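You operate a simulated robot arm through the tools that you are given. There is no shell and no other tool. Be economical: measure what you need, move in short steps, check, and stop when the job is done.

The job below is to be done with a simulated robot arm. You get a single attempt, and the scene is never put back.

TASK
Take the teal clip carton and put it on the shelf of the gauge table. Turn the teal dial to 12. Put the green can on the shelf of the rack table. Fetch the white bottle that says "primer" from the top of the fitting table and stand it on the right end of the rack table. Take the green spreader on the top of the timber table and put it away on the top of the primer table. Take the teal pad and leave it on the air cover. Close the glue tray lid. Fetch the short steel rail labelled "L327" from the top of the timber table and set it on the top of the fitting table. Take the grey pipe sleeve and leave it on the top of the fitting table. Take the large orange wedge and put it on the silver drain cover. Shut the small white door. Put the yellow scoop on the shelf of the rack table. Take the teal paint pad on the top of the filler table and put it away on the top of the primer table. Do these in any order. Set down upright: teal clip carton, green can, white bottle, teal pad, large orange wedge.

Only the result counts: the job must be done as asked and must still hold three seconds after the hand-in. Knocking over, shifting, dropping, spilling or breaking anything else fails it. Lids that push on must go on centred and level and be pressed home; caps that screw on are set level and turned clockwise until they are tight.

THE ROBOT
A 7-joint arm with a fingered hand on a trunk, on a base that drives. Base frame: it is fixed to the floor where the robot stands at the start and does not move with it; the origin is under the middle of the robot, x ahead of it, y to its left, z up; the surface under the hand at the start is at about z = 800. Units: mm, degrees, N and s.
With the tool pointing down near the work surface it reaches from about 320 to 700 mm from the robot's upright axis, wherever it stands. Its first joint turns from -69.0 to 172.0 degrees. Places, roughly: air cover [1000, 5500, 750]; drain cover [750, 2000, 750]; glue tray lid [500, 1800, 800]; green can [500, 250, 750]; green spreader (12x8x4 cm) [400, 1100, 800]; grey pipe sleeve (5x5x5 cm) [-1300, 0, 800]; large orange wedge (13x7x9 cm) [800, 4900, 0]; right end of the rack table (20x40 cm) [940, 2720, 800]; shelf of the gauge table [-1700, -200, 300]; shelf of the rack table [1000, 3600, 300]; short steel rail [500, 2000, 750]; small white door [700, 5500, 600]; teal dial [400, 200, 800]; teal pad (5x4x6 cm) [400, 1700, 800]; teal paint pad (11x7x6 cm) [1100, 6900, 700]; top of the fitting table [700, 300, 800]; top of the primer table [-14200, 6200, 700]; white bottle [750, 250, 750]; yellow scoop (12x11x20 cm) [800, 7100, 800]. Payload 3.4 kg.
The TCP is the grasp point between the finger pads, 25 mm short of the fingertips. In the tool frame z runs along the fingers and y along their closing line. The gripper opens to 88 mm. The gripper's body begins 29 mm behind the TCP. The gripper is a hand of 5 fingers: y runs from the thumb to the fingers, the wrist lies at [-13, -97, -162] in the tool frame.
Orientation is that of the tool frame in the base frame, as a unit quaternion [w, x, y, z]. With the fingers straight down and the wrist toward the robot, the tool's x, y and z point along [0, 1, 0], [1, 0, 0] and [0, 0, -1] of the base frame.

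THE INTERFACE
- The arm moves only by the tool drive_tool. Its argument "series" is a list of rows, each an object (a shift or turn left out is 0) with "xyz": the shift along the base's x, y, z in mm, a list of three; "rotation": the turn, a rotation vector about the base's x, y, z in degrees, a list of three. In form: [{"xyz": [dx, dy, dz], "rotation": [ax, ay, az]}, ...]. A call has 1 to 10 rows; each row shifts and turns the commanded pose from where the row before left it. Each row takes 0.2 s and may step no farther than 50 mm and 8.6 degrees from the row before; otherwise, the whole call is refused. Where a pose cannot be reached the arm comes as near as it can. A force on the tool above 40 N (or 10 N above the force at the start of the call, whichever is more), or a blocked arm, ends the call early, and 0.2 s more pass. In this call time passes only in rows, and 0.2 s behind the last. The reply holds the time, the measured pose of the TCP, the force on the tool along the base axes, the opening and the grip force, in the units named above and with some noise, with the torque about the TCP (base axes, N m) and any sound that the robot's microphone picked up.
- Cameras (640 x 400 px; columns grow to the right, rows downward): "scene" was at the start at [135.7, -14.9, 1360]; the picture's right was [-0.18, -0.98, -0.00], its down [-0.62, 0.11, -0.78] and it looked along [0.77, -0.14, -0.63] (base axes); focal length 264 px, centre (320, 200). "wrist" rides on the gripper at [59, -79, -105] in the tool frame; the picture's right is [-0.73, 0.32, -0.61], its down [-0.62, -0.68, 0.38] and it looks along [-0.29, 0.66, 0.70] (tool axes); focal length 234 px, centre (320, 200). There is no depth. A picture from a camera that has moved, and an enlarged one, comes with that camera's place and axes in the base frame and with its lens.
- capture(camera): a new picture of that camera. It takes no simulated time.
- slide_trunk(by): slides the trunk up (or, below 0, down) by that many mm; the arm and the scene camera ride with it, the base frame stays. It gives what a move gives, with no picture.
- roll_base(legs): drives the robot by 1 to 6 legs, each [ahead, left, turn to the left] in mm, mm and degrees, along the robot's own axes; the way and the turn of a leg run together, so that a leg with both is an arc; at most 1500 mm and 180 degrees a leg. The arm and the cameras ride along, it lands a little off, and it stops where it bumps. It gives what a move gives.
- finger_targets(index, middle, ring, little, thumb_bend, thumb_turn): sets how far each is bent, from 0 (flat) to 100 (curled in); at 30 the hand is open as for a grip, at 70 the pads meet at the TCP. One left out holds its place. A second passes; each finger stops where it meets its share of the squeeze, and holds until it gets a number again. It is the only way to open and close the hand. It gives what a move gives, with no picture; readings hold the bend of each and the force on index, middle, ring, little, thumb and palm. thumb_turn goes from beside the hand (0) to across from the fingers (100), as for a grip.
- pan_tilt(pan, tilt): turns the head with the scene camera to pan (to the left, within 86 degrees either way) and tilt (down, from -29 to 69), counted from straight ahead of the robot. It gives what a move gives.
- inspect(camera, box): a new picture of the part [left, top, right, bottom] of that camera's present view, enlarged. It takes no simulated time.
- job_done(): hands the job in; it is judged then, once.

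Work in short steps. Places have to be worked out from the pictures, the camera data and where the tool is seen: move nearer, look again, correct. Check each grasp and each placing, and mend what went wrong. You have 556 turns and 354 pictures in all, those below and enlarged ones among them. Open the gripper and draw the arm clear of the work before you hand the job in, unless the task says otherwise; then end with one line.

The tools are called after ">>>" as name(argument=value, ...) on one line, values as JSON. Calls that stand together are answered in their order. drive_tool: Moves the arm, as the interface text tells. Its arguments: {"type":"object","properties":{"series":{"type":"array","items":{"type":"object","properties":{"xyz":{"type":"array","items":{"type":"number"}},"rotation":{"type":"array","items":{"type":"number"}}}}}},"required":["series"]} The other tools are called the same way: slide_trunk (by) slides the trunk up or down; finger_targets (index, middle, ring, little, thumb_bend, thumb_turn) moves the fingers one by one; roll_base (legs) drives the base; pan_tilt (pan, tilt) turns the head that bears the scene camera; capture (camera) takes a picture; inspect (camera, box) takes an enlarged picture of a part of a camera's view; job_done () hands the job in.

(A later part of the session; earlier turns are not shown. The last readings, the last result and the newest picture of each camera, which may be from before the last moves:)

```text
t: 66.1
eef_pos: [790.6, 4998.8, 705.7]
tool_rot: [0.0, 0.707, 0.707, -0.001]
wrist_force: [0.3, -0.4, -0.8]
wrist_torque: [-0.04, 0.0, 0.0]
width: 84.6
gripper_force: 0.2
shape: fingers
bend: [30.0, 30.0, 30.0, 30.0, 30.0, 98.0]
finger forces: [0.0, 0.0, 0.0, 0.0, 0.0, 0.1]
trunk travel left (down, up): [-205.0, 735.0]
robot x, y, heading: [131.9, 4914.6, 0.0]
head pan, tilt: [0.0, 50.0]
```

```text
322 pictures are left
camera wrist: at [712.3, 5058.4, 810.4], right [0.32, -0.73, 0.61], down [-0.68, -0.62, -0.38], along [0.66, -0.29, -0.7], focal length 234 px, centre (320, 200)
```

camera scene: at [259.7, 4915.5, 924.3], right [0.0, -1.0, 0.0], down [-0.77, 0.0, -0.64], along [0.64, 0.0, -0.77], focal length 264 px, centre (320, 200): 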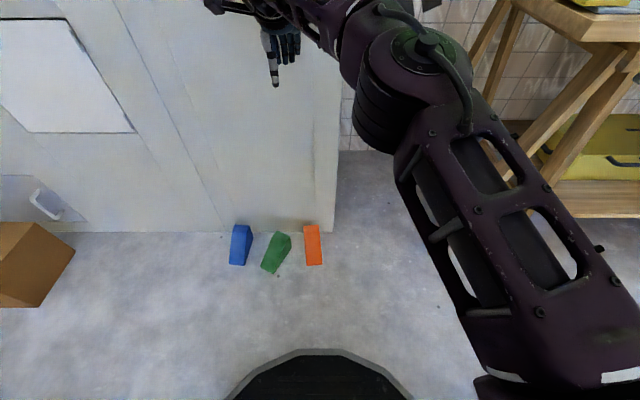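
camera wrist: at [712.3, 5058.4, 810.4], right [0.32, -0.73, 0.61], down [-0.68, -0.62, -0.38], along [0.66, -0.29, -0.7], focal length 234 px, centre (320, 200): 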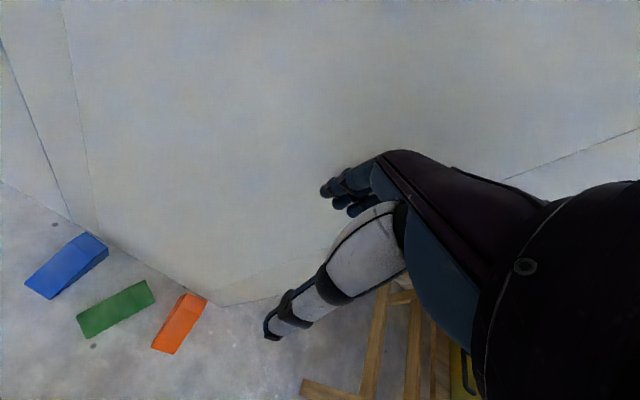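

The orange wedge lies at x 708–838, y 4899–4969, tall end at the far side. I turn the hand 90° so it closes across the width (fingers to the green side), pulling back first to keep off the pillar.

>>> drive_tool(series=[{"xyz": [-25, -6, 0], "rotation": [0, 0, 8.4]}, {"xyz": [-25, -6, 0], "rotation": [0, 0, 8.4]}, {"xyz": [-25, -6, 0], "rotation": [0, 0, 8.4]}, {"xyz": [-25, -6, 0], "rotation": [0, 0, 8.4]}, {"xyz": [-25, -6, 0], "rotation": [0, 0, 8.4]}, {"xyz": [0, -6, 0], "rotation": [0, 0, 8.4]}, {"xyz": [0, -6, 0], "rotation": [0, 0, 8.4]}, {"xyz": [0, -6, 0], "rotation": [0, 0, 8.4]}, {"xyz": [0, -6, 0], "rotation": [0, 0, 8.4]}, {"xyz": [0, -6, 0], "rotation": [0, 0, 8.4]}])

>>> drive_tool(series=[{"rotation": [0, 0, 6]}])

>>> slide_trunk(by=-205)

>>> capture(camera="wrist")

>>> capture(camera="scene")

```text
t: 68.3
eef_pos: [515.0, 4987.2, 695.6]
tool_rot: [0.001, 0.055, 0.998, 0.0]
wrist_force: [0.3, -0.1, -0.3]
wrist_torque: [0.03, -0.01, 0.01]
width: 84.8
gripper_force: 0.2
shape: fingers
bend: [30.0, 30.0, 30.0, 30.0, 30.0, 98.0]
finger forces: [0.1, 0.0, 0.1, 0.0, 0.0, 0.1]
out of reach, approached as far as the arm can: row 8, 9, 10
trunk travel left (down, up): [-205.0, 735.0]
robot x, y, heading: [129.2, 4911.7, 0.1]
head pan, tilt: [0.0, 50.0]
```

```text
t: 68.7
eef_pos: [482.4, 4997.0, 694.6]
tool_rot: [0.001, 0.001, 1.0, 0.0]
wrist_force: [0.2, 0.2, -0.1]
wrist_torque: [0.0, 0.02, -0.03]
width: 84.5
gripper_force: 0.1
shape: fingers
bend: [30.0, 30.0, 30.0, 30.0, 30.0, 98.0]
finger forces: [0.0, 0.0, 0.0, 0.0, 0.0, 0.0]
out of reach, approached as far as the arm can: row 1
trunk travel left (down, up): [-205.0, 735.0]
robot x, y, heading: [131.3, 4914.4, 0.2]
head pan, tilt: [0.0, 50.0]
```

```text
t: 70.9
eef_pos: [482.6, 4996.7, 489.7]
tool_rot: [0.0, 0.002, 1.0, 0.0]
wrist_force: [-0.1, -0.6, -0.3]
wrist_torque: [-0.01, 0.02, -0.02]
width: 84.8
gripper_force: 0.1
shape: fingers
bend: [30.0, 30.0, 30.0, 30.0, 30.0, 98.0]
finger forces: [0.0, 0.0, 0.1, 0.0, 0.0, 0.0]
trunk travel left (down, up): [0.0, 940.0]
robot x, y, heading: [131.2, 4914.0, -0.0]
head pan, tilt: [0.0, 50.0]
```

```text
321 pictures are left
camera wrist: at [424.1, 4918.8, 594.5], right [0.73, 0.32, 0.61], down [0.62, -0.68, -0.38], along [0.29, 0.66, -0.7], focal length 234 px, centre (320, 200)
```

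wrist: 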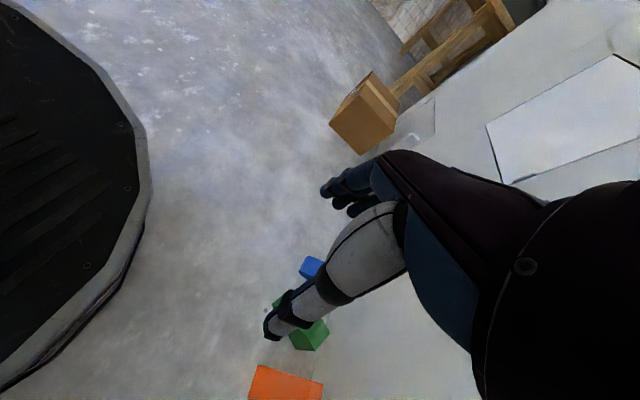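

```text
320 pictures are left
camera scene: at [259.6, 4915.4, 719.3], right [0.0, -1.0, 0.0], down [-0.77, 0.0, -0.64], along [0.64, 0.0, -0.77], focal length 264 px, centre (320, 200)
```

scene: 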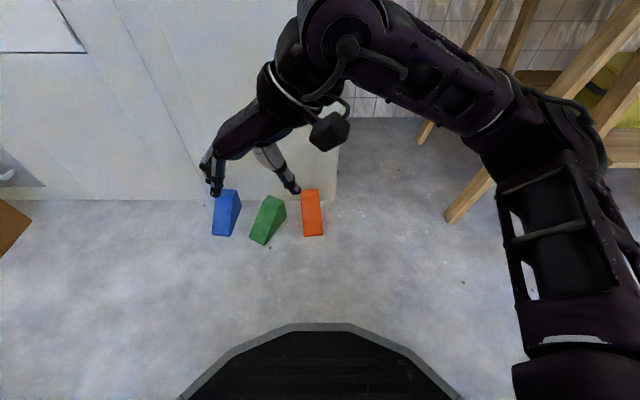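

That yaw isn't reachable from here. I turn the hand back, and will stand on the far-left side so the arm points along the wedge's side with an easy yaw.

>>> drive_tool(series=[{"xyz": [15, 0, 10], "rotation": [0, 0, -8.5]}, {"xyz": [15, 0, 10], "rotation": [0, 0, -8.5]}, {"xyz": [15, 0, 10], "rotation": [0, 0, -8.5]}, {"xyz": [15, 0, 10], "rotation": [0, 0, -8.5]}, {"xyz": [15, 0, 10], "rotation": [0, 0, -8.5]}, {"xyz": [15, 0, 10], "rotation": [0, 0, -8.5]}, {"xyz": [15, 0, 10], "rotation": [0, 0, -8.5]}, {"xyz": [0, 0, 0], "rotation": [0, 0, -8.5]}, {"xyz": [0, 0, 0], "rotation": [0, 0, -8.5]}, {"xyz": [0, 0, 0], "rotation": [0, 0, -8.5]}])

>>> drive_tool(series=[{"rotation": [0, 0, -8.5]}, {"rotation": [0, 0, -8.5]}, {"rotation": [0, 0, -8.5]}, {"rotation": [0, 0, -8.5]}])

>>> roll_base(legs=[[0, 460, 0], [0, 0, -57]])

>>> capture(camera="scene")

```text
t: 73.1
eef_pos: [587.4, 4996.7, 560.5]
tool_rot: [0.0, 0.678, 0.735, -0.001]
wrist_force: [-0.2, 0.3, -0.5]
wrist_torque: [-0.02, -0.01, -0.02]
width: 84.6
gripper_force: 0.1
shape: fingers
bend: [30.0, 30.0, 30.0, 30.0, 30.0, 98.0]
finger forces: [0.0, 0.1, 0.0, 0.0, 0.1, 0.0]
trunk travel left (down, up): [0.0, 940.0]
robot x, y, heading: [130.8, 4913.4, 0.0]
head pan, tilt: [0.0, 50.0]
```

```text
t: 74.1
eef_pos: [587.8, 4997.8, 559.7]
tool_rot: [0.0, 0.863, 0.505, 0.0]
wrist_force: [0.4, 0.3, -1.1]
wrist_torque: [-0.01, 0.0, -0.01]
width: 84.6
gripper_force: 0.1
shape: fingers
bend: [30.0, 30.0, 30.0, 30.0, 30.0, 98.0]
finger forces: [0.1, 0.1, 0.0, 0.0, 0.1, 0.1]
trunk travel left (down, up): [0.0, 940.0]
robot x, y, heading: [132.4, 4913.0, 0.1]
head pan, tilt: [0.0, 50.0]
```

```text
t: 79.4
eef_pos: [452.2, 5032.1, 560.7]
tool_rot: [0.0, 0.999, 0.034, 0.0]
wrist_force: [-0.8, -0.2, -0.9]
wrist_torque: [0.01, -0.05, 0.03]
width: 84.5
gripper_force: 0.0
shape: fingers
bend: [30.0, 30.0, 30.0, 30.0, 30.0, 98.0]
finger forces: [0.0, 0.0, 0.1, 0.1, 0.1, 0.1]
trunk travel left (down, up): [0.0, 940.0]
robot x, y, heading: [128.7, 5370.5, -56.6]
head pan, tilt: [0.0, 50.0]
```

```text
319 pictures are left
camera scene: at [202.3, 5263.4, 719.2], right [-0.84, -0.55, 0.0], down [-0.42, 0.64, -0.64], along [0.35, -0.54, -0.77], focal length 264 px, centre (320, 200)
```

scene: 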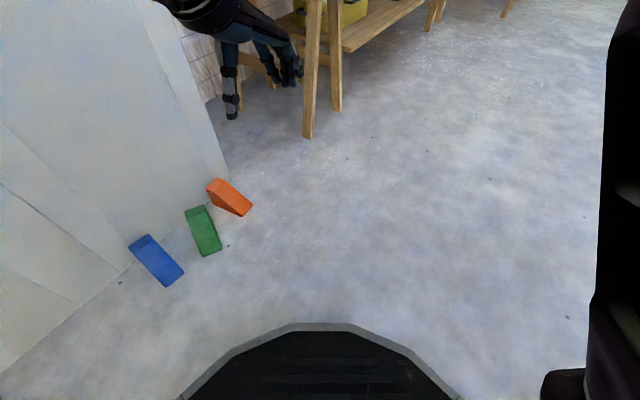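

This yaw (-86°) is reachable, so this stance works. I drive 300 mm along +x toward the wedges.

>>> roll_base(legs=[[165, 250, 0]])

>>> pan_tilt(pan=10, tilt=50)

>>> capture(camera="scene")

>>> capture(camera="wrist")

```text
t: 81.4
eef_pos: [748.7, 5028.7, 559.6]
tool_rot: [0.0, 0.999, 0.034, -0.001]
wrist_force: [-0.6, 0.4, -0.2]
wrist_torque: [-0.01, -0.01, -0.02]
width: 84.4
gripper_force: 0.0
shape: fingers
bend: [30.0, 30.0, 30.0, 30.0, 30.0, 98.0]
finger forces: [0.0, 0.0, 0.0, 0.0, 0.1, 0.0]
trunk travel left (down, up): [0.0, 940.0]
robot x, y, heading: [426.6, 5364.3, -56.8]
head pan, tilt: [0.0, 50.0]
```

```text
t: 82.1
eef_pos: [749.0, 5027.9, 560.1]
tool_rot: [-0.001, 0.999, 0.034, -0.001]
wrist_force: [-0.5, -0.3, 0.5]
wrist_torque: [0.01, 0.0, -0.03]
width: 84.6
gripper_force: 0.0
shape: fingers
bend: [30.0, 30.0, 30.0, 30.0, 30.0, 98.0]
finger forces: [0.0, 0.0, 0.0, 0.0, 0.1, 0.0]
trunk travel left (down, up): [0.0, 940.0]
robot x, y, heading: [427.7, 5365.8, -56.5]
head pan, tilt: [10.0, 50.0]
```

```text
318 pictures are left
camera scene: at [510.0, 5268.5, 719.2], right [-0.73, -0.69, 0.0], down [-0.52, 0.56, -0.64], along [0.44, -0.47, -0.77], focal length 264 px, centre (320, 200)
```

scene: 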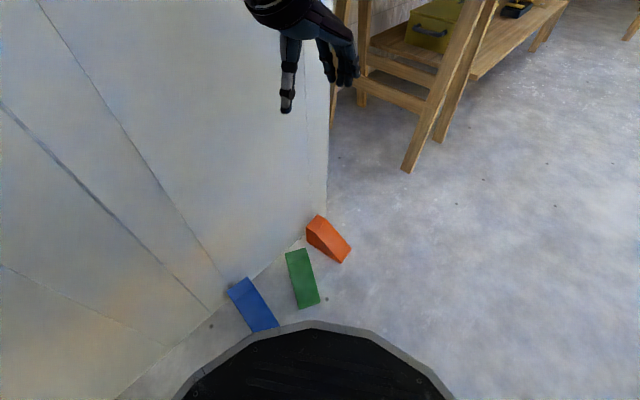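

```text
317 pictures are left
camera wrist: at [801.5, 5111.5, 664.4], right [-0.7, -0.37, 0.61], down [-0.67, 0.64, -0.38], along [-0.25, -0.67, -0.7], focal length 234 px, centre (320, 200)
```

wrist: 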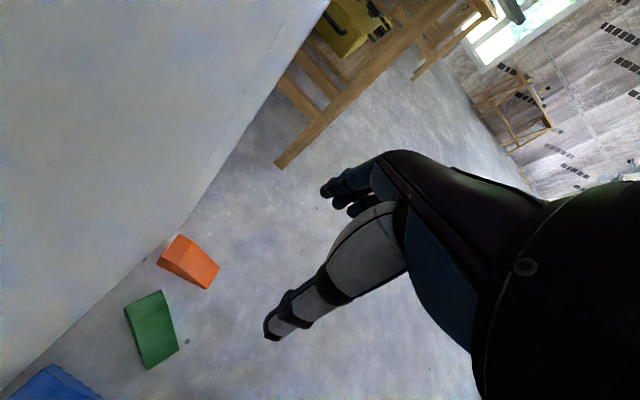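

The base is close to the blue wedge but not touching. I zoom in to fix the orange wedge's corners.

>>> inspect(camera="scene", box=[220, 190, 380, 340])

>>> inspect(camera="wrist", box=[100, 200, 260, 350])

```text
2.67 times, centred on (300, 265) of scene
camera zoom: at [510.0, 5268.5, 719.2], right [-0.73, -0.69, 0.0], down [-0.52, 0.56, -0.64], along [0.44, -0.47, -0.77], focal length 704 px, centre (373, 27)
```

zoom: 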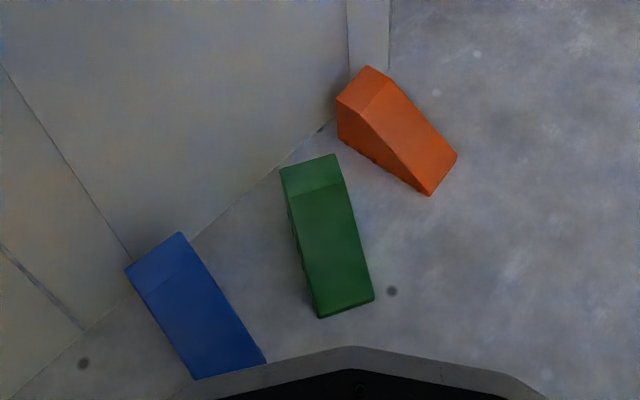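

```text
2.67 times, centred on (180, 275) of wrist
camera zoom: at [801.5, 5111.5, 664.4], right [-0.7, -0.37, 0.61], down [-0.67, 0.64, -0.38], along [-0.25, -0.67, -0.7], focal length 624 px, centre (693, 0)
```

zoom: 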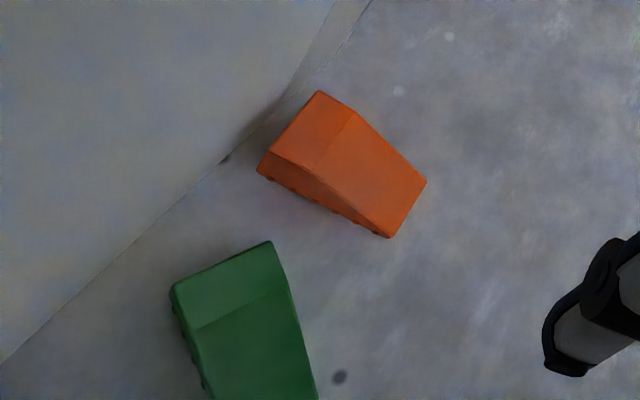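

Wedge: near face y≈4980, axis turned about 8°, height ~68, width ~60. I aim for TCP (775, 4949) with yaw -82°, staying clear of pillar (camera boom) and green wedge; first hover at z≈200.

>>> finger_targets(thumb_bend=38)

>>> drive_tool(series=[{"xyz": [13, -39, -20], "rotation": [0, 0, 3.7]}, {"xyz": [13, -39, -20]}, {"xyz": [0, 0, -45]}, {"xyz": [0, 0, -45]}, {"xyz": [0, 0, -45]}, {"xyz": [0, 0, -45]}, {"xyz": [0, 0, -45]}, {"xyz": [0, 0, -45]}, {"xyz": [0, 0, -45]}])

>>> capture(camera="scene")

>>> capture(camera="wrist")

```text
t: 83.1
eef_pos: [748.0, 5027.8, 560.2]
tool_rot: [0.001, 0.999, 0.034, -0.002]
wrist_force: [1.1, 0.2, -0.3]
wrist_torque: [0.05, 0.04, 0.02]
width: 76.6
gripper_force: 0.0
shape: fingers
bend: [30.0, 30.0, 30.0, 30.0, 38.0, 98.0]
finger forces: [0.0, 0.0, 0.1, 0.0, 0.0, 0.0]
trunk travel left (down, up): [0.0, 940.0]
robot x, y, heading: [428.2, 5364.2, -56.8]
head pan, tilt: [10.0, 50.0]
```

```text
t: 85.1
eef_pos: [775.1, 4952.1, 205.4]
tool_rot: [0.0, 0.998, 0.066, 0.0]
wrist_force: [0.5, 0.6, 0.0]
wrist_torque: [-0.01, 0.0, 0.01]
width: 76.5
gripper_force: 0.0
shape: fingers
bend: [30.0, 30.0, 30.0, 30.0, 38.0, 98.0]
finger forces: [0.1, 0.0, 0.1, 0.0, 0.0, 0.0]
trunk travel left (down, up): [0.0, 940.0]
robot x, y, heading: [425.9, 5364.6, -56.5]
head pan, tilt: [10.0, 50.0]
```

```text
314 pictures are left
camera scene: at [510.0, 5268.6, 719.3], right [-0.73, -0.69, 0.0], down [-0.53, 0.56, -0.64], along [0.44, -0.47, -0.77], focal length 264 px, centre (320, 200)
```

scene: 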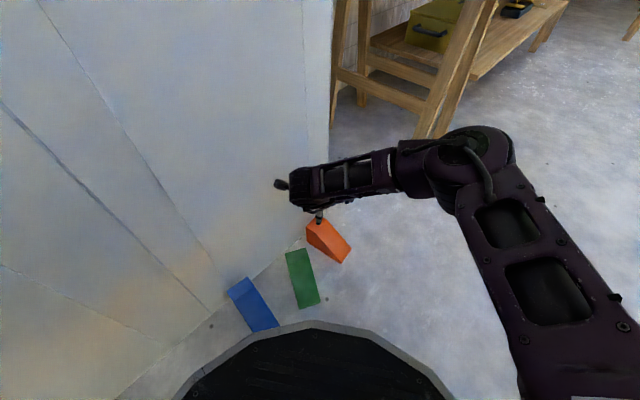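

```text
313 pictures are left
camera wrist: at [822.8, 5038.8, 310.5], right [-0.68, -0.42, 0.61], down [-0.71, 0.59, -0.38], along [-0.2, -0.69, -0.7], focal length 234 px, centre (320, 200)
```

wrist: 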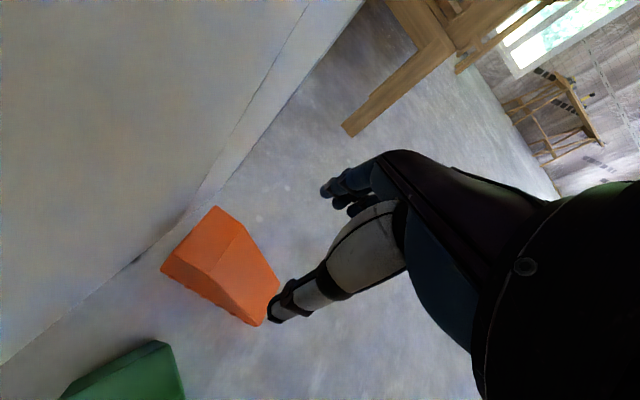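

Refined: centre line at (775, 4943), width ~62, height ~77. I descend to TCP z≈60 so the palm stays above the top.

>>> drive_tool(series=[{"xyz": [0, -9, -30], "rotation": [0, 0, 1.5]}, {"xyz": [0, 0, -30]}, {"xyz": [0, 0, -30]}, {"xyz": [0, 0, -20]}, {"xyz": [0, 0, -15]}, {"xyz": [0, 0, -10]}, {"xyz": [0, 0, -10]}])

>>> capture(camera="wrist")

>>> capture(camera="scene")

```text
t: 86.7
eef_pos: [774.8, 4941.4, 59.6]
tool_rot: [0.0, 0.997, 0.079, -0.001]
wrist_force: [0.2, 1.4, 2.2]
wrist_torque: [0.08, -0.01, 0.0]
width: 78.1
gripper_force: 1.4
shape: fingers
bend: [30.0, 30.0, 30.0, 30.0, 37.0, 98.0]
finger forces: [0.0, 0.0, 0.0, 0.0, 2.1, 0.1]
trunk travel left (down, up): [0.0, 940.0]
robot x, y, heading: [425.5, 5367.2, -56.8]
head pan, tilt: [10.0, 50.0]
```

```text
312 pictures are left
camera wrist: at [820.7, 5029.4, 164.7], right [-0.67, -0.43, 0.61], down [-0.72, 0.57, -0.38], along [-0.18, -0.69, -0.7], focal length 234 px, centre (320, 200)
```

wrist: 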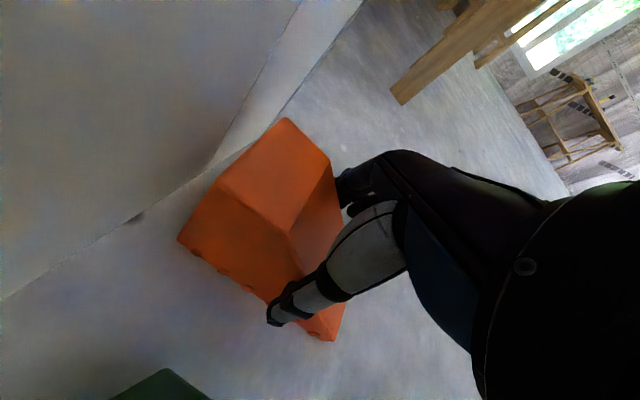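

```text
311 pictures are left
camera scene: at [509.9, 5268.7, 719.3], right [-0.73, -0.69, 0.0], down [-0.53, 0.56, -0.64], along [0.44, -0.47, -0.77], focal length 264 px, centre (320, 200)
```

scene: 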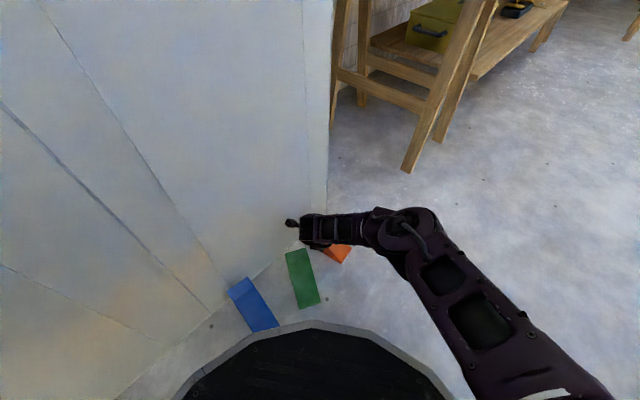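

The thumb already touches the near side and the fingers straddle the far side. Close the grip.

>>> finger_targets(index=70, middle=70, ring=70, little=70, thumb_bend=70)

>>> drive_tool(series=[{"xyz": [0, 0, 15]}, {"xyz": [-5, 0, 25]}, {"xyz": [-10, 0, 30]}])

>>> capture(camera="wrist")

```text
t: 87.7
eef_pos: [775.6, 4941.4, 62.2]
tool_rot: [0.001, 0.997, 0.08, -0.001]
wrist_force: [0.7, -0.3, 5.2]
wrist_torque: [-0.28, -0.08, 0.28]
width: 55.2
gripper_force: 32.0
shape: fingers
bend: [45.0, 53.0, 52.0, 70.0, 48.0, 95.0]
finger forces: [13.1, 9.3, 9.7, 0.1, 31.4, 0.0]
trunk travel left (down, up): [0.0, 940.0]
robot x, y, heading: [428.1, 5366.3, -56.9]
head pan, tilt: [10.0, 50.0]
```

```text
t: 88.5
eef_pos: [758.6, 4940.8, 128.3]
tool_rot: [0.0, 0.997, 0.078, -0.001]
wrist_force: [0.7, 0.2, -2.4]
wrist_torque: [-0.03, 0.04, -0.02]
width: 55.0
gripper_force: 30.6
shape: fingers
bend: [45.0, 54.0, 54.0, 70.0, 48.0, 93.0]
finger forces: [14.0, 8.3, 8.2, 0.0, 30.7, 0.1]
trunk travel left (down, up): [0.0, 940.0]
robot x, y, heading: [430.1, 5367.6, -56.8]
head pan, tilt: [10.0, 50.0]
```

```text
310 pictures are left
camera wrist: at [805.7, 5029.2, 232.6], right [-0.66, -0.43, 0.61], down [-0.72, 0.58, -0.38], along [-0.18, -0.69, -0.7], focal length 234 px, centre (320, 200)
```

wrist: 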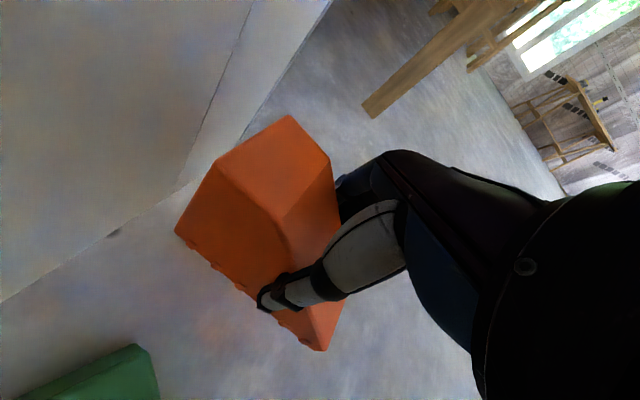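

Lifted cleanly and level (base 61 mm below TCP). Raise, back off, turn to heading 0 and drive to the timber table.

>>> drive_tool(series=[{"xyz": [-15, 10, 45]}, {"xyz": [-15, 10, 45]}, {"xyz": [-15, 10, 45]}, {"xyz": [0, 10, 45]}, {"xyz": [0, 10, 45]}, {"xyz": [0, 10, 45]}, {"xyz": [0, 0, 45]}, {"xyz": [0, 0, 45]}])

>>> slide_trunk(by=400)

>>> slide_trunk(by=225)

>>> roll_base(legs=[[-220, -330, 0], [0, 0, 57], [0, -1500, 0], [0, -1500, 0]])

>>> pan_tilt(pan=0, tilt=40)

>>> capture(camera="scene")

```text
t: 90.3
eef_pos: [716.0, 5000.1, 492.1]
tool_rot: [-0.001, 0.997, 0.079, -0.001]
wrist_force: [-0.8, 0.5, -3.1]
wrist_torque: [-0.01, 0.06, 0.01]
width: 54.8
gripper_force: 30.4
shape: fingers
bend: [46.0, 54.0, 54.0, 70.0, 49.0, 93.0]
finger forces: [13.7, 8.3, 8.2, 0.0, 30.3, 0.0]
trunk travel left (down, up): [0.0, 940.0]
robot x, y, heading: [428.4, 5365.3, -56.9]
head pan, tilt: [10.0, 50.0]
```

```text
t: 94.2
eef_pos: [716.3, 5000.8, 891.2]
tool_rot: [-0.001, 0.997, 0.079, -0.001]
wrist_force: [0.4, -0.4, -3.0]
wrist_torque: [-0.04, 0.05, -0.01]
width: 54.7
gripper_force: 30.3
shape: fingers
bend: [46.0, 54.0, 54.0, 70.0, 49.0, 93.0]
finger forces: [13.8, 8.3, 8.2, 0.0, 30.3, 0.0]
trunk travel left (down, up): [-400.0, 540.0]
robot x, y, heading: [428.5, 5362.5, -56.8]
head pan, tilt: [10.0, 50.0]
```

```text
t: 96.5
eef_pos: [714.8, 5000.3, 1115.2]
tool_rot: [0.001, 0.997, 0.079, -0.001]
wrist_force: [0.4, -0.3, -2.5]
wrist_torque: [-0.05, 0.03, -0.02]
width: 54.8
gripper_force: 30.2
shape: fingers
bend: [46.0, 54.0, 54.0, 70.0, 49.0, 93.0]
finger forces: [13.8, 8.2, 8.3, 0.0, 30.3, 0.0]
trunk travel left (down, up): [-625.0, 315.0]
robot x, y, heading: [427.9, 5368.6, -56.7]
head pan, tilt: [10.0, 50.0]
```

```text
t: 115.1
eef_pos: [579.2, 2477.2, 1116.1]
tool_rot: [-0.001, 0.818, 0.575, 0.0]
wrist_force: [-0.2, 0.5, -2.9]
wrist_torque: [-0.07, 0.01, -0.02]
width: 54.6
gripper_force: 29.7
shape: fingers
bend: [46.0, 54.0, 54.0, 70.0, 49.0, 93.0]
finger forces: [13.7, 8.2, 8.3, 0.0, 29.9, 0.0]
trunk travel left (down, up): [-625.0, 315.0]
robot x, y, heading: [122.4, 2403.9, 4.6]
head pan, tilt: [10.0, 50.0]
stopped in leg 4: the robot was blocked; the commanded pose is now the measured one
```

```text
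t: 115.8
eef_pos: [579.3, 2478.9, 1115.9]
tool_rot: [0.0, 0.818, 0.575, -0.001]
wrist_force: [-0.3, 0.0, -3.1]
wrist_torque: [-0.03, 0.03, -0.01]
width: 54.5
gripper_force: 30.1
shape: fingers
bend: [46.0, 54.0, 54.0, 70.0, 49.0, 93.0]
finger forces: [13.6, 8.1, 8.2, 0.1, 29.9, 0.1]
trunk travel left (down, up): [-625.0, 315.0]
robot x, y, heading: [117.6, 2403.2, 4.5]
head pan, tilt: [0.0, 40.0]
```

```text
309 pictures are left
camera scene: at [257.0, 2414.6, 1358.3], right [0.08, -1.0, 0.0], down [-0.64, -0.05, -0.77], along [0.76, 0.06, -0.64], focal length 264 px, centre (320, 200)
```

scene: 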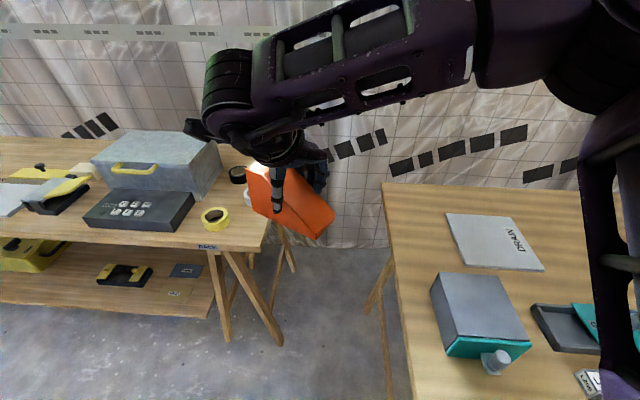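

The base bumped on a timber-table leg; the plate and table look unmoved. I back to x≈10, straighten and go on to y≈1900.

>>> roll_base(legs=[[-110, 0, 0], [0, 0, -4.5], [0, -500, 0]])

>>> pan_tilt(pan=10, tilt=40)

>>> capture(camera="scene")

>>> capture(camera="wrist")

```text
t: 120.0
eef_pos: [475.9, 1938.6, 1116.0]
tool_rot: [0.0, 0.84, 0.542, -0.001]
wrist_force: [0.1, -0.6, -2.3]
wrist_torque: [-0.02, 0.02, -0.03]
width: 54.3
gripper_force: 30.0
shape: fingers
bend: [46.0, 54.0, 54.0, 70.0, 49.0, 93.0]
finger forces: [13.6, 8.2, 8.2, 0.0, 29.8, 0.0]
trunk travel left (down, up): [-625.0, 315.0]
robot x, y, heading: [15.4, 1896.6, -0.1]
head pan, tilt: [0.0, 40.0]
```

```text
t: 120.7
eef_pos: [474.3, 1938.5, 1116.1]
tool_rot: [-0.001, 0.84, 0.543, -0.001]
wrist_force: [0.6, 0.3, -3.4]
wrist_torque: [-0.06, 0.02, 0.03]
width: 54.4
gripper_force: 30.1
shape: fingers
bend: [46.0, 54.0, 54.0, 70.0, 49.0, 93.0]
finger forces: [13.6, 8.1, 8.1, 0.1, 29.9, 0.0]
trunk travel left (down, up): [-625.0, 315.0]
robot x, y, heading: [13.9, 1896.6, -0.0]
head pan, tilt: [10.0, 40.0]
```

```text
308 pictures are left
camera scene: at [147.5, 1914.3, 1358.3], right [0.17, -0.98, 0.0], down [-0.63, -0.11, -0.77], along [0.75, 0.13, -0.64], focal length 264 px, centre (320, 200)
```

scene: 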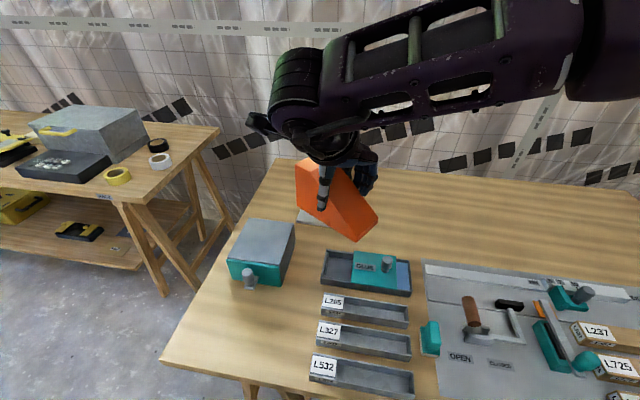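

```text
307 pictures are left
camera wrist: at [427.2, 2024.9, 1220.3], right [0.0, -0.79, 0.61], down [-0.88, -0.29, -0.38], along [0.48, -0.53, -0.7], focal length 234 px, centre (320, 200)
```

wrist: 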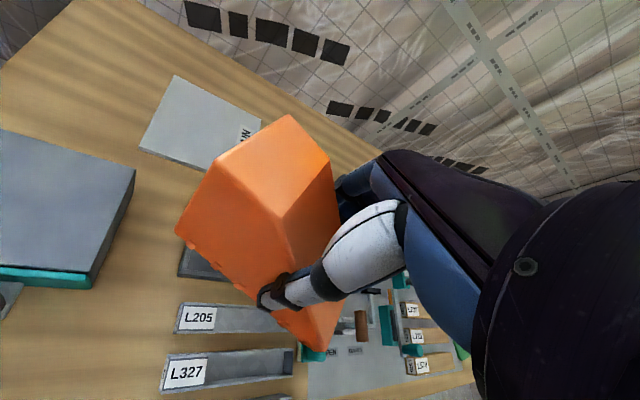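

The drain plate spans x 692–872, y 1889–2080. I drive 75 mm ahead and move the wedge over its middle, then look.

>>> roll_base(legs=[[75, 0, 0]])

>>> drive_tool(series=[{"xyz": [40, 8, 0]}, {"xyz": [40, 8, 0]}, {"xyz": [40, 8, 0]}, {"xyz": [40, 8, 0]}, {"xyz": [40, 8, -20]}, {"xyz": [15, 6, -40]}, {"xyz": [0, 0, -45]}, {"xyz": [0, 0, -45]}])

>>> capture(camera="scene")

>>> capture(camera="wrist")

```text
t: 121.7
eef_pos: [548.2, 1860.2, 1114.7]
tool_rot: [-0.002, 0.862, 0.506, -0.002]
wrist_force: [0.6, -1.4, -2.9]
wrist_torque: [0.01, 0.04, 0.0]
width: 54.5
gripper_force: 30.3
shape: fingers
bend: [46.0, 54.0, 55.0, 70.0, 49.0, 93.0]
finger forces: [13.9, 8.3, 8.2, 0.0, 29.8, 0.0]
trunk travel left (down, up): [-625.0, 315.0]
robot x, y, heading: [82.6, 1863.4, -5.0]
head pan, tilt: [10.0, 40.0]
```

```text
t: 123.5
eef_pos: [734.6, 1889.3, 973.0]
tool_rot: [-0.001, 0.865, 0.502, -0.001]
wrist_force: [0.1, 0.5, -3.9]
wrist_torque: [-0.02, 0.03, 0.05]
width: 54.7
gripper_force: 30.2
shape: fingers
bend: [46.0, 54.0, 55.0, 70.0, 49.0, 92.0]
finger forces: [13.8, 8.0, 8.1, 0.1, 29.8, 0.0]
out of reach, approached as far as the arm can: row 5
trunk travel left (down, up): [-625.0, 315.0]
robot x, y, heading: [78.0, 1859.4, -5.4]
head pan, tilt: [10.0, 40.0]
```

```text
306 pictures are left
camera scene: at [213.8, 1861.8, 1358.4], right [0.08, -1.0, 0.0], down [-0.64, -0.05, -0.77], along [0.76, 0.06, -0.64], focal length 264 px, centre (320, 200)
```

scene: 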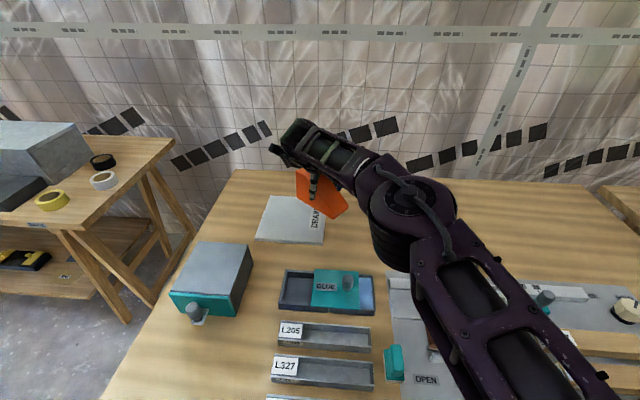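

```text
305 pictures are left
camera wrist: at [695.3, 1981.1, 1077.3], right [-0.08, -0.79, 0.61], down [-0.9, -0.2, -0.38], along [0.42, -0.58, -0.7], focal length 234 px, centre (320, 200)
```

wrist: 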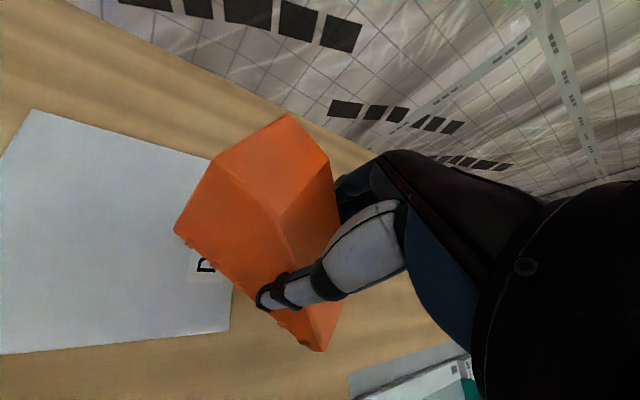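

I need about +30 x, +96 y more. Shift the base 60 left and the rest with the arm.

>>> roll_base(legs=[[0, 60, 3]])

>>> capture(camera="wrist")

```text
t: 124.5
eef_pos: [731.4, 1855.8, 972.4]
tool_rot: [-0.001, 0.88, 0.474, -0.001]
wrist_force: [0.4, -0.2, -2.5]
wrist_torque: [-0.05, -0.01, 0.02]
width: 54.4
gripper_force: 30.0
shape: fingers
bend: [46.0, 54.0, 55.0, 70.0, 49.0, 92.0]
finger forces: [13.8, 8.0, 8.1, 0.1, 30.0, 0.1]
trunk travel left (down, up): [-625.0, 315.0]
robot x, y, heading: [74.1, 1865.0, -8.9]
head pan, tilt: [10.0, 40.0]
stopped in leg 1: the robot was blocked; the commanded pose is now the measured one
```

```text
304 pictures are left
camera wrist: at [699.2, 1948.7, 1077.0], right [-0.13, -0.78, 0.61], down [-0.91, -0.15, -0.38], along [0.39, -0.6, -0.7], focal length 234 px, centre (320, 200)
```

wrist: 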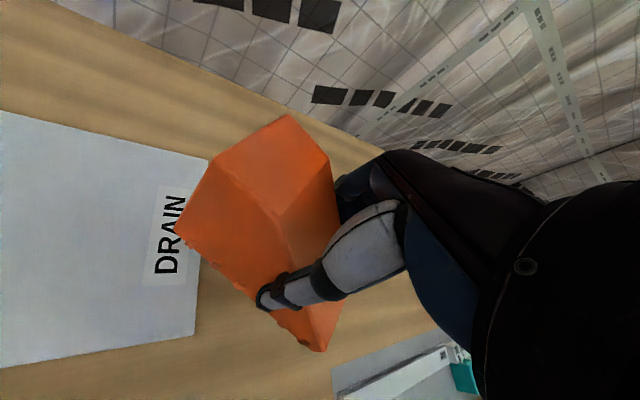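

The table leg blocks left. With the wedge turned to lie along y, TCP (745, 1980) suffices and is within reach; rotate +28° and move there.

>>> drive_tool(series=[{"xyz": [0, 25, 0], "rotation": [0, 0, 7]}, {"xyz": [0, 25, 0], "rotation": [0, 0, 7]}, {"xyz": [0, 25, 0], "rotation": [0, 0, 7]}, {"xyz": [0, 25, 0], "rotation": [0, 0, 7]}, {"xyz": [6, 12, 0]}, {"xyz": [6, 12, 0]}])

>>> capture(camera="wrist")

```text
t: 125.9
eef_pos: [728.7, 1943.4, 977.8]
tool_rot: [0.0, 0.74, 0.673, -0.001]
wrist_force: [-1.3, 0.0, -2.9]
wrist_torque: [-0.03, -0.01, 0.01]
width: 54.4
gripper_force: 29.5
shape: fingers
bend: [46.0, 54.0, 55.0, 70.0, 49.0, 92.0]
finger forces: [13.9, 8.0, 8.0, 0.0, 29.9, 0.0]
out of reach, approached as far as the arm can: row 4, 5, 6
trunk travel left (down, up): [-625.0, 315.0]
robot x, y, heading: [74.2, 1865.6, -8.9]
head pan, tilt: [10.0, 40.0]
```

```text
303 pictures are left
camera wrist: at [656.0, 2010.4, 1083.3], right [0.25, -0.75, 0.61], down [-0.74, -0.56, -0.38], along [0.63, -0.35, -0.7], focal length 234 px, centre (320, 200)
```

wrist: 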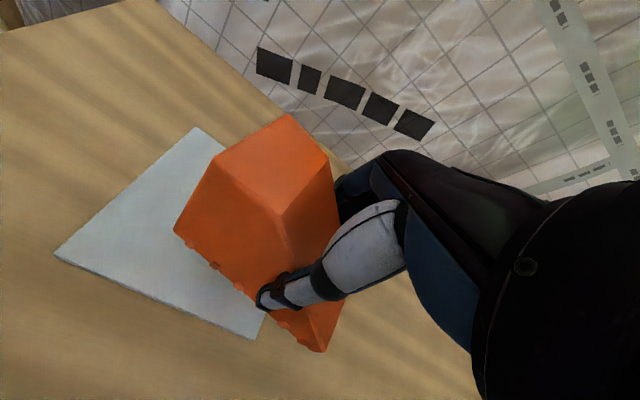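

Reach seems limited at this height; I lower toward the plate (keeping 40 mm clear) and extend again.

>>> drive_tool(series=[{"xyz": [0, 5, -35]}, {"xyz": [0, 10, -30]}, {"xyz": [5, 10, 0]}, {"xyz": [5, 10, 0]}])

>>> capture(camera="wrist")

```text
t: 126.9
eef_pos: [723.3, 1949.9, 931.4]
tool_rot: [0.0, 0.74, 0.673, 0.0]
wrist_force: [0.3, -0.3, -3.7]
wrist_torque: [-0.03, 0.02, 0.0]
width: 54.5
gripper_force: 30.1
shape: fingers
bend: [46.0, 54.0, 55.0, 70.0, 49.0, 92.0]
finger forces: [13.9, 8.0, 8.0, 0.0, 29.9, 0.0]
out of reach, approached as far as the arm can: row 2, 3, 4
trunk travel left (down, up): [-625.0, 315.0]
robot x, y, heading: [72.4, 1864.4, -9.1]
head pan, tilt: [10.0, 40.0]
```

```text
302 pictures are left
camera wrist: at [650.5, 2016.0, 1036.1], right [0.25, -0.75, 0.61], down [-0.74, -0.56, -0.38], along [0.63, -0.35, -0.7], focal length 234 px, centre (320, 200)
```

wrist: 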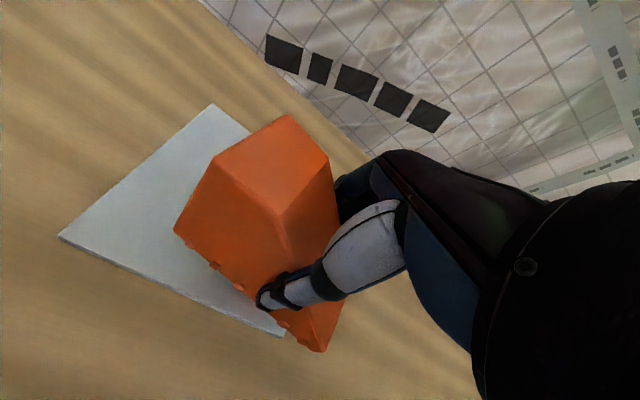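

Reach shrinks as the arm goes down, so I raise the arm and lower the trunk instead.

>>> drive_tool(series=[{"xyz": [0, 0, 45]}, {"xyz": [0, 0, 45]}, {"xyz": [0, 0, 45]}, {"xyz": [0, 0, 45]}])

>>> slide_trunk(by=-180)

>>> drive_tool(series=[{"xyz": [8, 8, 0]}, {"xyz": [8, 8, 0]}, {"xyz": [6, 8, 0]}, {"xyz": [0, 8, 0]}])

>>> capture(camera="wrist")

>>> capture(camera="scene")

```text
t: 127.9
eef_pos: [718.1, 1932.1, 1110.1]
tool_rot: [0.0, 0.739, 0.674, 0.0]
wrist_force: [-0.3, 0.7, -2.0]
wrist_torque: [-0.04, -0.02, 0.01]
width: 54.3
gripper_force: 29.4
shape: fingers
bend: [46.0, 54.0, 55.0, 70.0, 49.0, 92.0]
finger forces: [13.6, 7.9, 8.0, 0.1, 29.6, 0.1]
out of reach, approached as far as the arm can: row 3, 4
trunk travel left (down, up): [-625.0, 315.0]
robot x, y, heading: [76.9, 1867.1, -9.2]
head pan, tilt: [10.0, 40.0]
```

```text
t: 129.9
eef_pos: [719.1, 1931.8, 928.5]
tool_rot: [-0.001, 0.74, 0.673, -0.001]
wrist_force: [-0.7, 0.6, -3.6]
wrist_torque: [-0.05, -0.01, 0.02]
width: 54.3
gripper_force: 29.8
shape: fingers
bend: [46.0, 54.0, 55.0, 70.0, 49.0, 92.0]
finger forces: [13.6, 7.9, 8.0, 0.0, 29.6, 0.0]
trunk travel left (down, up): [-445.0, 495.0]
robot x, y, heading: [74.8, 1866.0, -9.3]
head pan, tilt: [10.0, 40.0]
```

```text
t: 130.9
eef_pos: [717.2, 1937.8, 927.9]
tool_rot: [0.001, 0.74, 0.673, 0.001]
wrist_force: [-0.3, -0.4, -2.7]
wrist_torque: [-0.06, 0.03, 0.01]
width: 54.5
gripper_force: 29.0
shape: fingers
bend: [46.0, 54.0, 55.0, 70.0, 49.0, 92.0]
finger forces: [13.8, 7.8, 8.1, 0.0, 29.5, 0.0]
out of reach, approached as far as the arm can: row 1, 2, 3, 4
trunk travel left (down, up): [-445.0, 495.0]
robot x, y, heading: [74.8, 1864.0, -8.8]
head pan, tilt: [10.0, 40.0]
```

```text
301 pictures are left
camera wrist: at [643.9, 2003.8, 1032.0], right [0.25, -0.75, 0.61], down [-0.74, -0.56, -0.38], along [0.63, -0.35, -0.7], focal length 234 px, centre (320, 200)
```

wrist: 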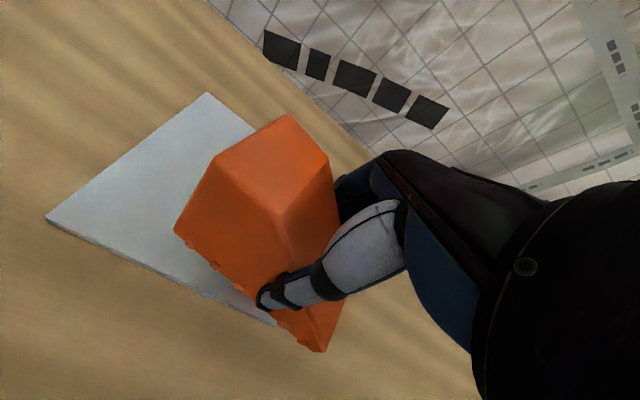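

```text
300 pictures are left
camera scene: at [210.8, 1859.3, 1178.3], right [0.02, -1.0, 0.0], down [-0.64, -0.01, -0.77], along [0.77, 0.01, -0.64], focal length 264 px, centre (320, 200)
```

scene: 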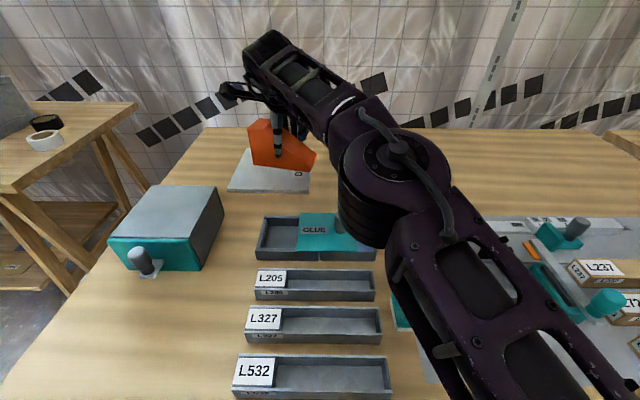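

Still short by ~25 mm. I shift the base right, away from the leg, straighten and advance 45 mm.

>>> slide_trunk(by=100)

>>> roll_base(legs=[[0, -80, 0], [0, 0, 9], [45, 0, 0]])

>>> drive_tool(series=[{"xyz": [0, 12, 0]}, {"xyz": [0, 12, 0]}, {"xyz": [0, 12, 0]}])

>>> capture(camera="wrist")

```text
t: 132.2
eef_pos: [717.6, 1937.4, 1027.3]
tool_rot: [0.001, 0.74, 0.673, 0.001]
wrist_force: [-0.8, -0.5, -3.0]
wrist_torque: [-0.04, 0.01, -0.01]
width: 54.4
gripper_force: 29.8
shape: fingers
bend: [46.0, 54.0, 55.0, 70.0, 49.0, 92.0]
finger forces: [13.7, 8.0, 8.0, 0.1, 29.5, 0.0]
trunk travel left (down, up): [-545.0, 395.0]
robot x, y, heading: [76.6, 1866.7, -9.0]
head pan, tilt: [10.0, 40.0]
```

```text
t: 134.4
eef_pos: [730.3, 1961.0, 1026.3]
tool_rot: [0.0, 0.682, 0.731, 0.0]
wrist_force: [0.5, -0.2, -2.7]
wrist_torque: [-0.04, -0.02, -0.01]
width: 54.2
gripper_force: 29.1
shape: fingers
bend: [46.0, 54.0, 55.0, 70.0, 49.0, 92.0]
finger forces: [13.6, 8.0, 8.1, 0.0, 29.3, 0.0]
trunk travel left (down, up): [-545.0, 395.0]
robot x, y, heading: [106.2, 1785.7, 0.2]
head pan, tilt: [10.0, 40.0]
```

```text
t: 135.2
eef_pos: [728.4, 1961.7, 1028.0]
tool_rot: [0.001, 0.683, 0.731, 0.001]
wrist_force: [-0.2, 0.5, -2.2]
wrist_torque: [-0.05, 0.0, 0.0]
width: 54.0
gripper_force: 29.4
shape: fingers
bend: [46.0, 54.0, 55.0, 70.0, 49.0, 92.0]
finger forces: [13.6, 7.9, 8.0, 0.0, 29.4, 0.0]
out of reach, approached as far as the arm can: row 1, 2, 3
trunk travel left (down, up): [-545.0, 395.0]
robot x, y, heading: [108.8, 1785.5, -0.1]
head pan, tilt: [10.0, 40.0]
```

```text
299 pictures are left
camera wrist: at [646.2, 2014.7, 1132.1], right [0.37, -0.7, 0.61], down [-0.64, -0.67, -0.38], along [0.68, -0.24, -0.7], focal length 234 px, centre (320, 200)
```

wrist: 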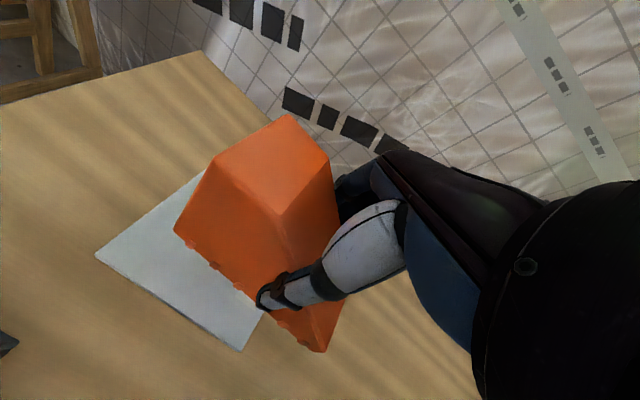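

Advance another 25 mm ahead and 15 left with the base; that puts the wedge fully over the plate.

>>> roll_base(legs=[[25, 18, 0]])

>>> slide_trunk(by=-110)

>>> capture(camera="wrist")

>>> capture(camera="scene")

```text
t: 136.1
eef_pos: [741.5, 1957.0, 1025.5]
tool_rot: [0.0, 0.686, 0.728, 0.001]
wrist_force: [0.5, -0.3, -1.9]
wrist_torque: [-0.03, -0.02, 0.04]
width: 54.6
gripper_force: 29.3
shape: fingers
bend: [46.0, 54.0, 55.0, 70.0, 49.0, 92.0]
finger forces: [13.6, 7.9, 7.9, 0.0, 29.3, 0.1]
trunk travel left (down, up): [-545.0, 395.0]
robot x, y, heading: [118.5, 1789.5, -0.4]
head pan, tilt: [10.0, 40.0]
stopped in leg 1: the robot was blocked; the commanded pose is now the measured one
```

```text
t: 137.5
eef_pos: [740.8, 1957.7, 918.6]
tool_rot: [0.0, 0.685, 0.728, 0.0]
wrist_force: [0.0, -1.0, -2.2]
wrist_torque: [-0.06, 0.0, -0.01]
width: 54.2
gripper_force: 29.6
shape: fingers
bend: [46.0, 54.0, 55.0, 70.0, 49.0, 92.0]
finger forces: [13.7, 7.9, 8.0, 0.1, 29.5, 0.0]
trunk travel left (down, up): [-435.0, 505.0]
robot x, y, heading: [116.0, 1788.5, -0.5]
head pan, tilt: [10.0, 40.0]
```

```text
298 pictures are left
camera wrist: at [659.0, 2012.5, 1022.0], right [0.36, -0.71, 0.61], down [-0.64, -0.66, -0.38], along [0.67, -0.25, -0.7], focal length 234 px, centre (320, 200)
```

wrist: 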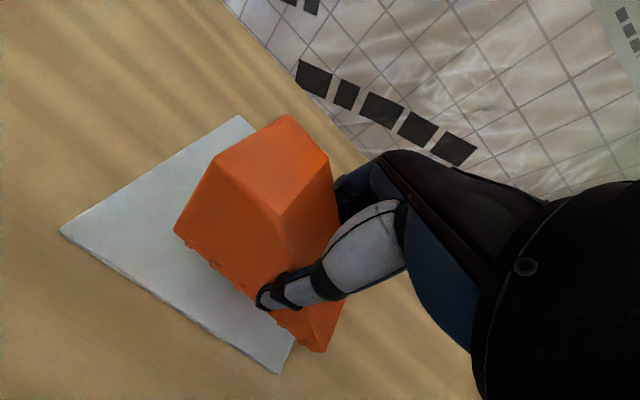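

```text
297 pictures are left
camera scene: at [253.2, 1803.8, 1168.4], right [0.16, -0.99, 0.0], down [-0.63, -0.11, -0.77], along [0.76, 0.13, -0.64], focal length 264 px, centre (320, 200)
```

scene: 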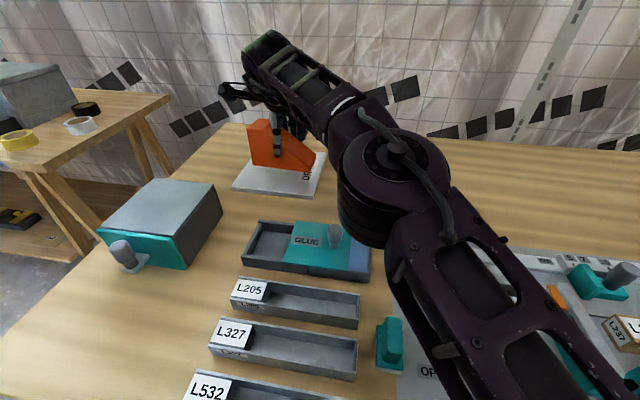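

The base touched the table (x=118 is the limit). I swing the TCP to about (731, 1976), then lower onto the plate.

>>> drive_tool(series=[{"xyz": [-10, 9, 0]}, {"xyz": [0, 10, 0]}, {"xyz": [0, 0, -10]}, {"xyz": [0, 0, -10]}])

>>> capture(camera="wrist")

>>> inspect(camera="scene", box=[200, 80, 360, 220])

```text
t: 138.5
eef_pos: [731.8, 1967.1, 898.4]
tool_rot: [0.0, 0.686, 0.728, 0.001]
wrist_force: [-0.1, 0.0, -2.8]
wrist_torque: [-0.09, -0.03, -0.01]
width: 54.6
gripper_force: 29.9
shape: fingers
bend: [46.0, 54.0, 55.0, 70.0, 49.0, 92.0]
finger forces: [13.6, 7.9, 8.1, 0.0, 29.4, 0.0]
out of reach, approached as far as the arm can: row 2
trunk travel left (down, up): [-435.0, 505.0]
robot x, y, heading: [114.8, 1786.4, -0.6]
head pan, tilt: [10.0, 40.0]
```

```text
296 pictures are left
camera wrist: at [649.1, 2021.4, 1002.6], right [0.36, -0.71, 0.61], down [-0.64, -0.66, -0.38], along [0.67, -0.25, -0.7], focal length 234 px, centre (320, 200)
```

wrist: 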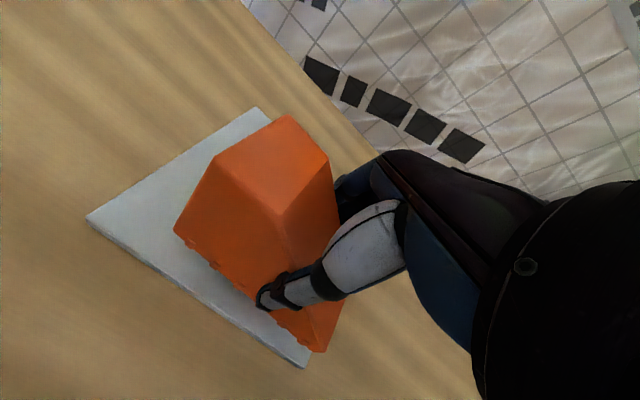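

```text
2.86 times, centred on (280, 150) of scene
camera zoom: at [253.5, 1803.7, 1168.3], right [0.16, -0.99, 0.0], down [-0.63, -0.11, -0.77], along [0.76, 0.13, -0.64], focal length 754 px, centre (434, 343)
```

zoom: 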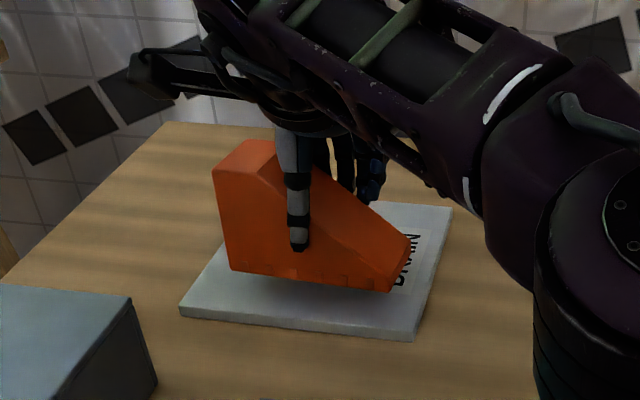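

The wedge is level and inside the plate. Lower until contact.

>>> drive_tool(series=[{"xyz": [0, 0, -8]}, {"xyz": [0, 0, -6]}, {"xyz": [0, 0, -4]}, {"xyz": [0, 0, -4]}])

>>> inspect(camera="scene", box=[200, 80, 360, 220])

```text
t: 139.5
eef_pos: [730.0, 1965.9, 876.5]
tool_rot: [0.0, 0.687, 0.727, 0.0]
wrist_force: [-0.8, -0.8, -2.1]
wrist_torque: [-0.03, -0.03, -0.01]
width: 54.2
gripper_force: 29.1
shape: fingers
bend: [46.0, 54.0, 55.0, 70.0, 49.0, 92.0]
finger forces: [13.5, 7.9, 7.9, 0.0, 29.4, 0.0]
trunk travel left (down, up): [-435.0, 505.0]
robot x, y, heading: [117.7, 1793.3, -0.4]
head pan, tilt: [10.0, 40.0]
```

```text
2.86 times, centred on (280, 150) of scene
camera zoom: at [253.4, 1803.8, 1168.3], right [0.16, -0.99, 0.0], down [-0.63, -0.11, -0.77], along [0.76, 0.13, -0.64], focal length 754 px, centre (434, 343)
```

zoom: 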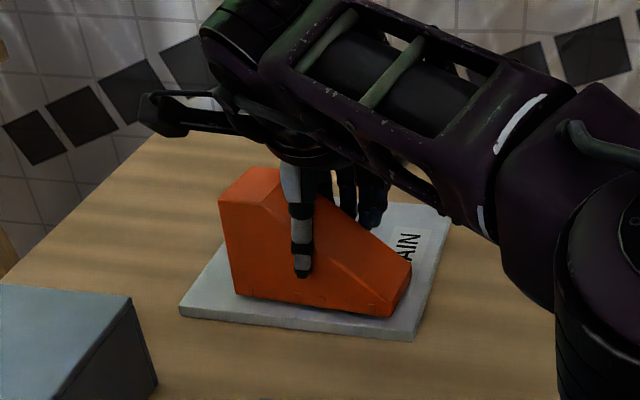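

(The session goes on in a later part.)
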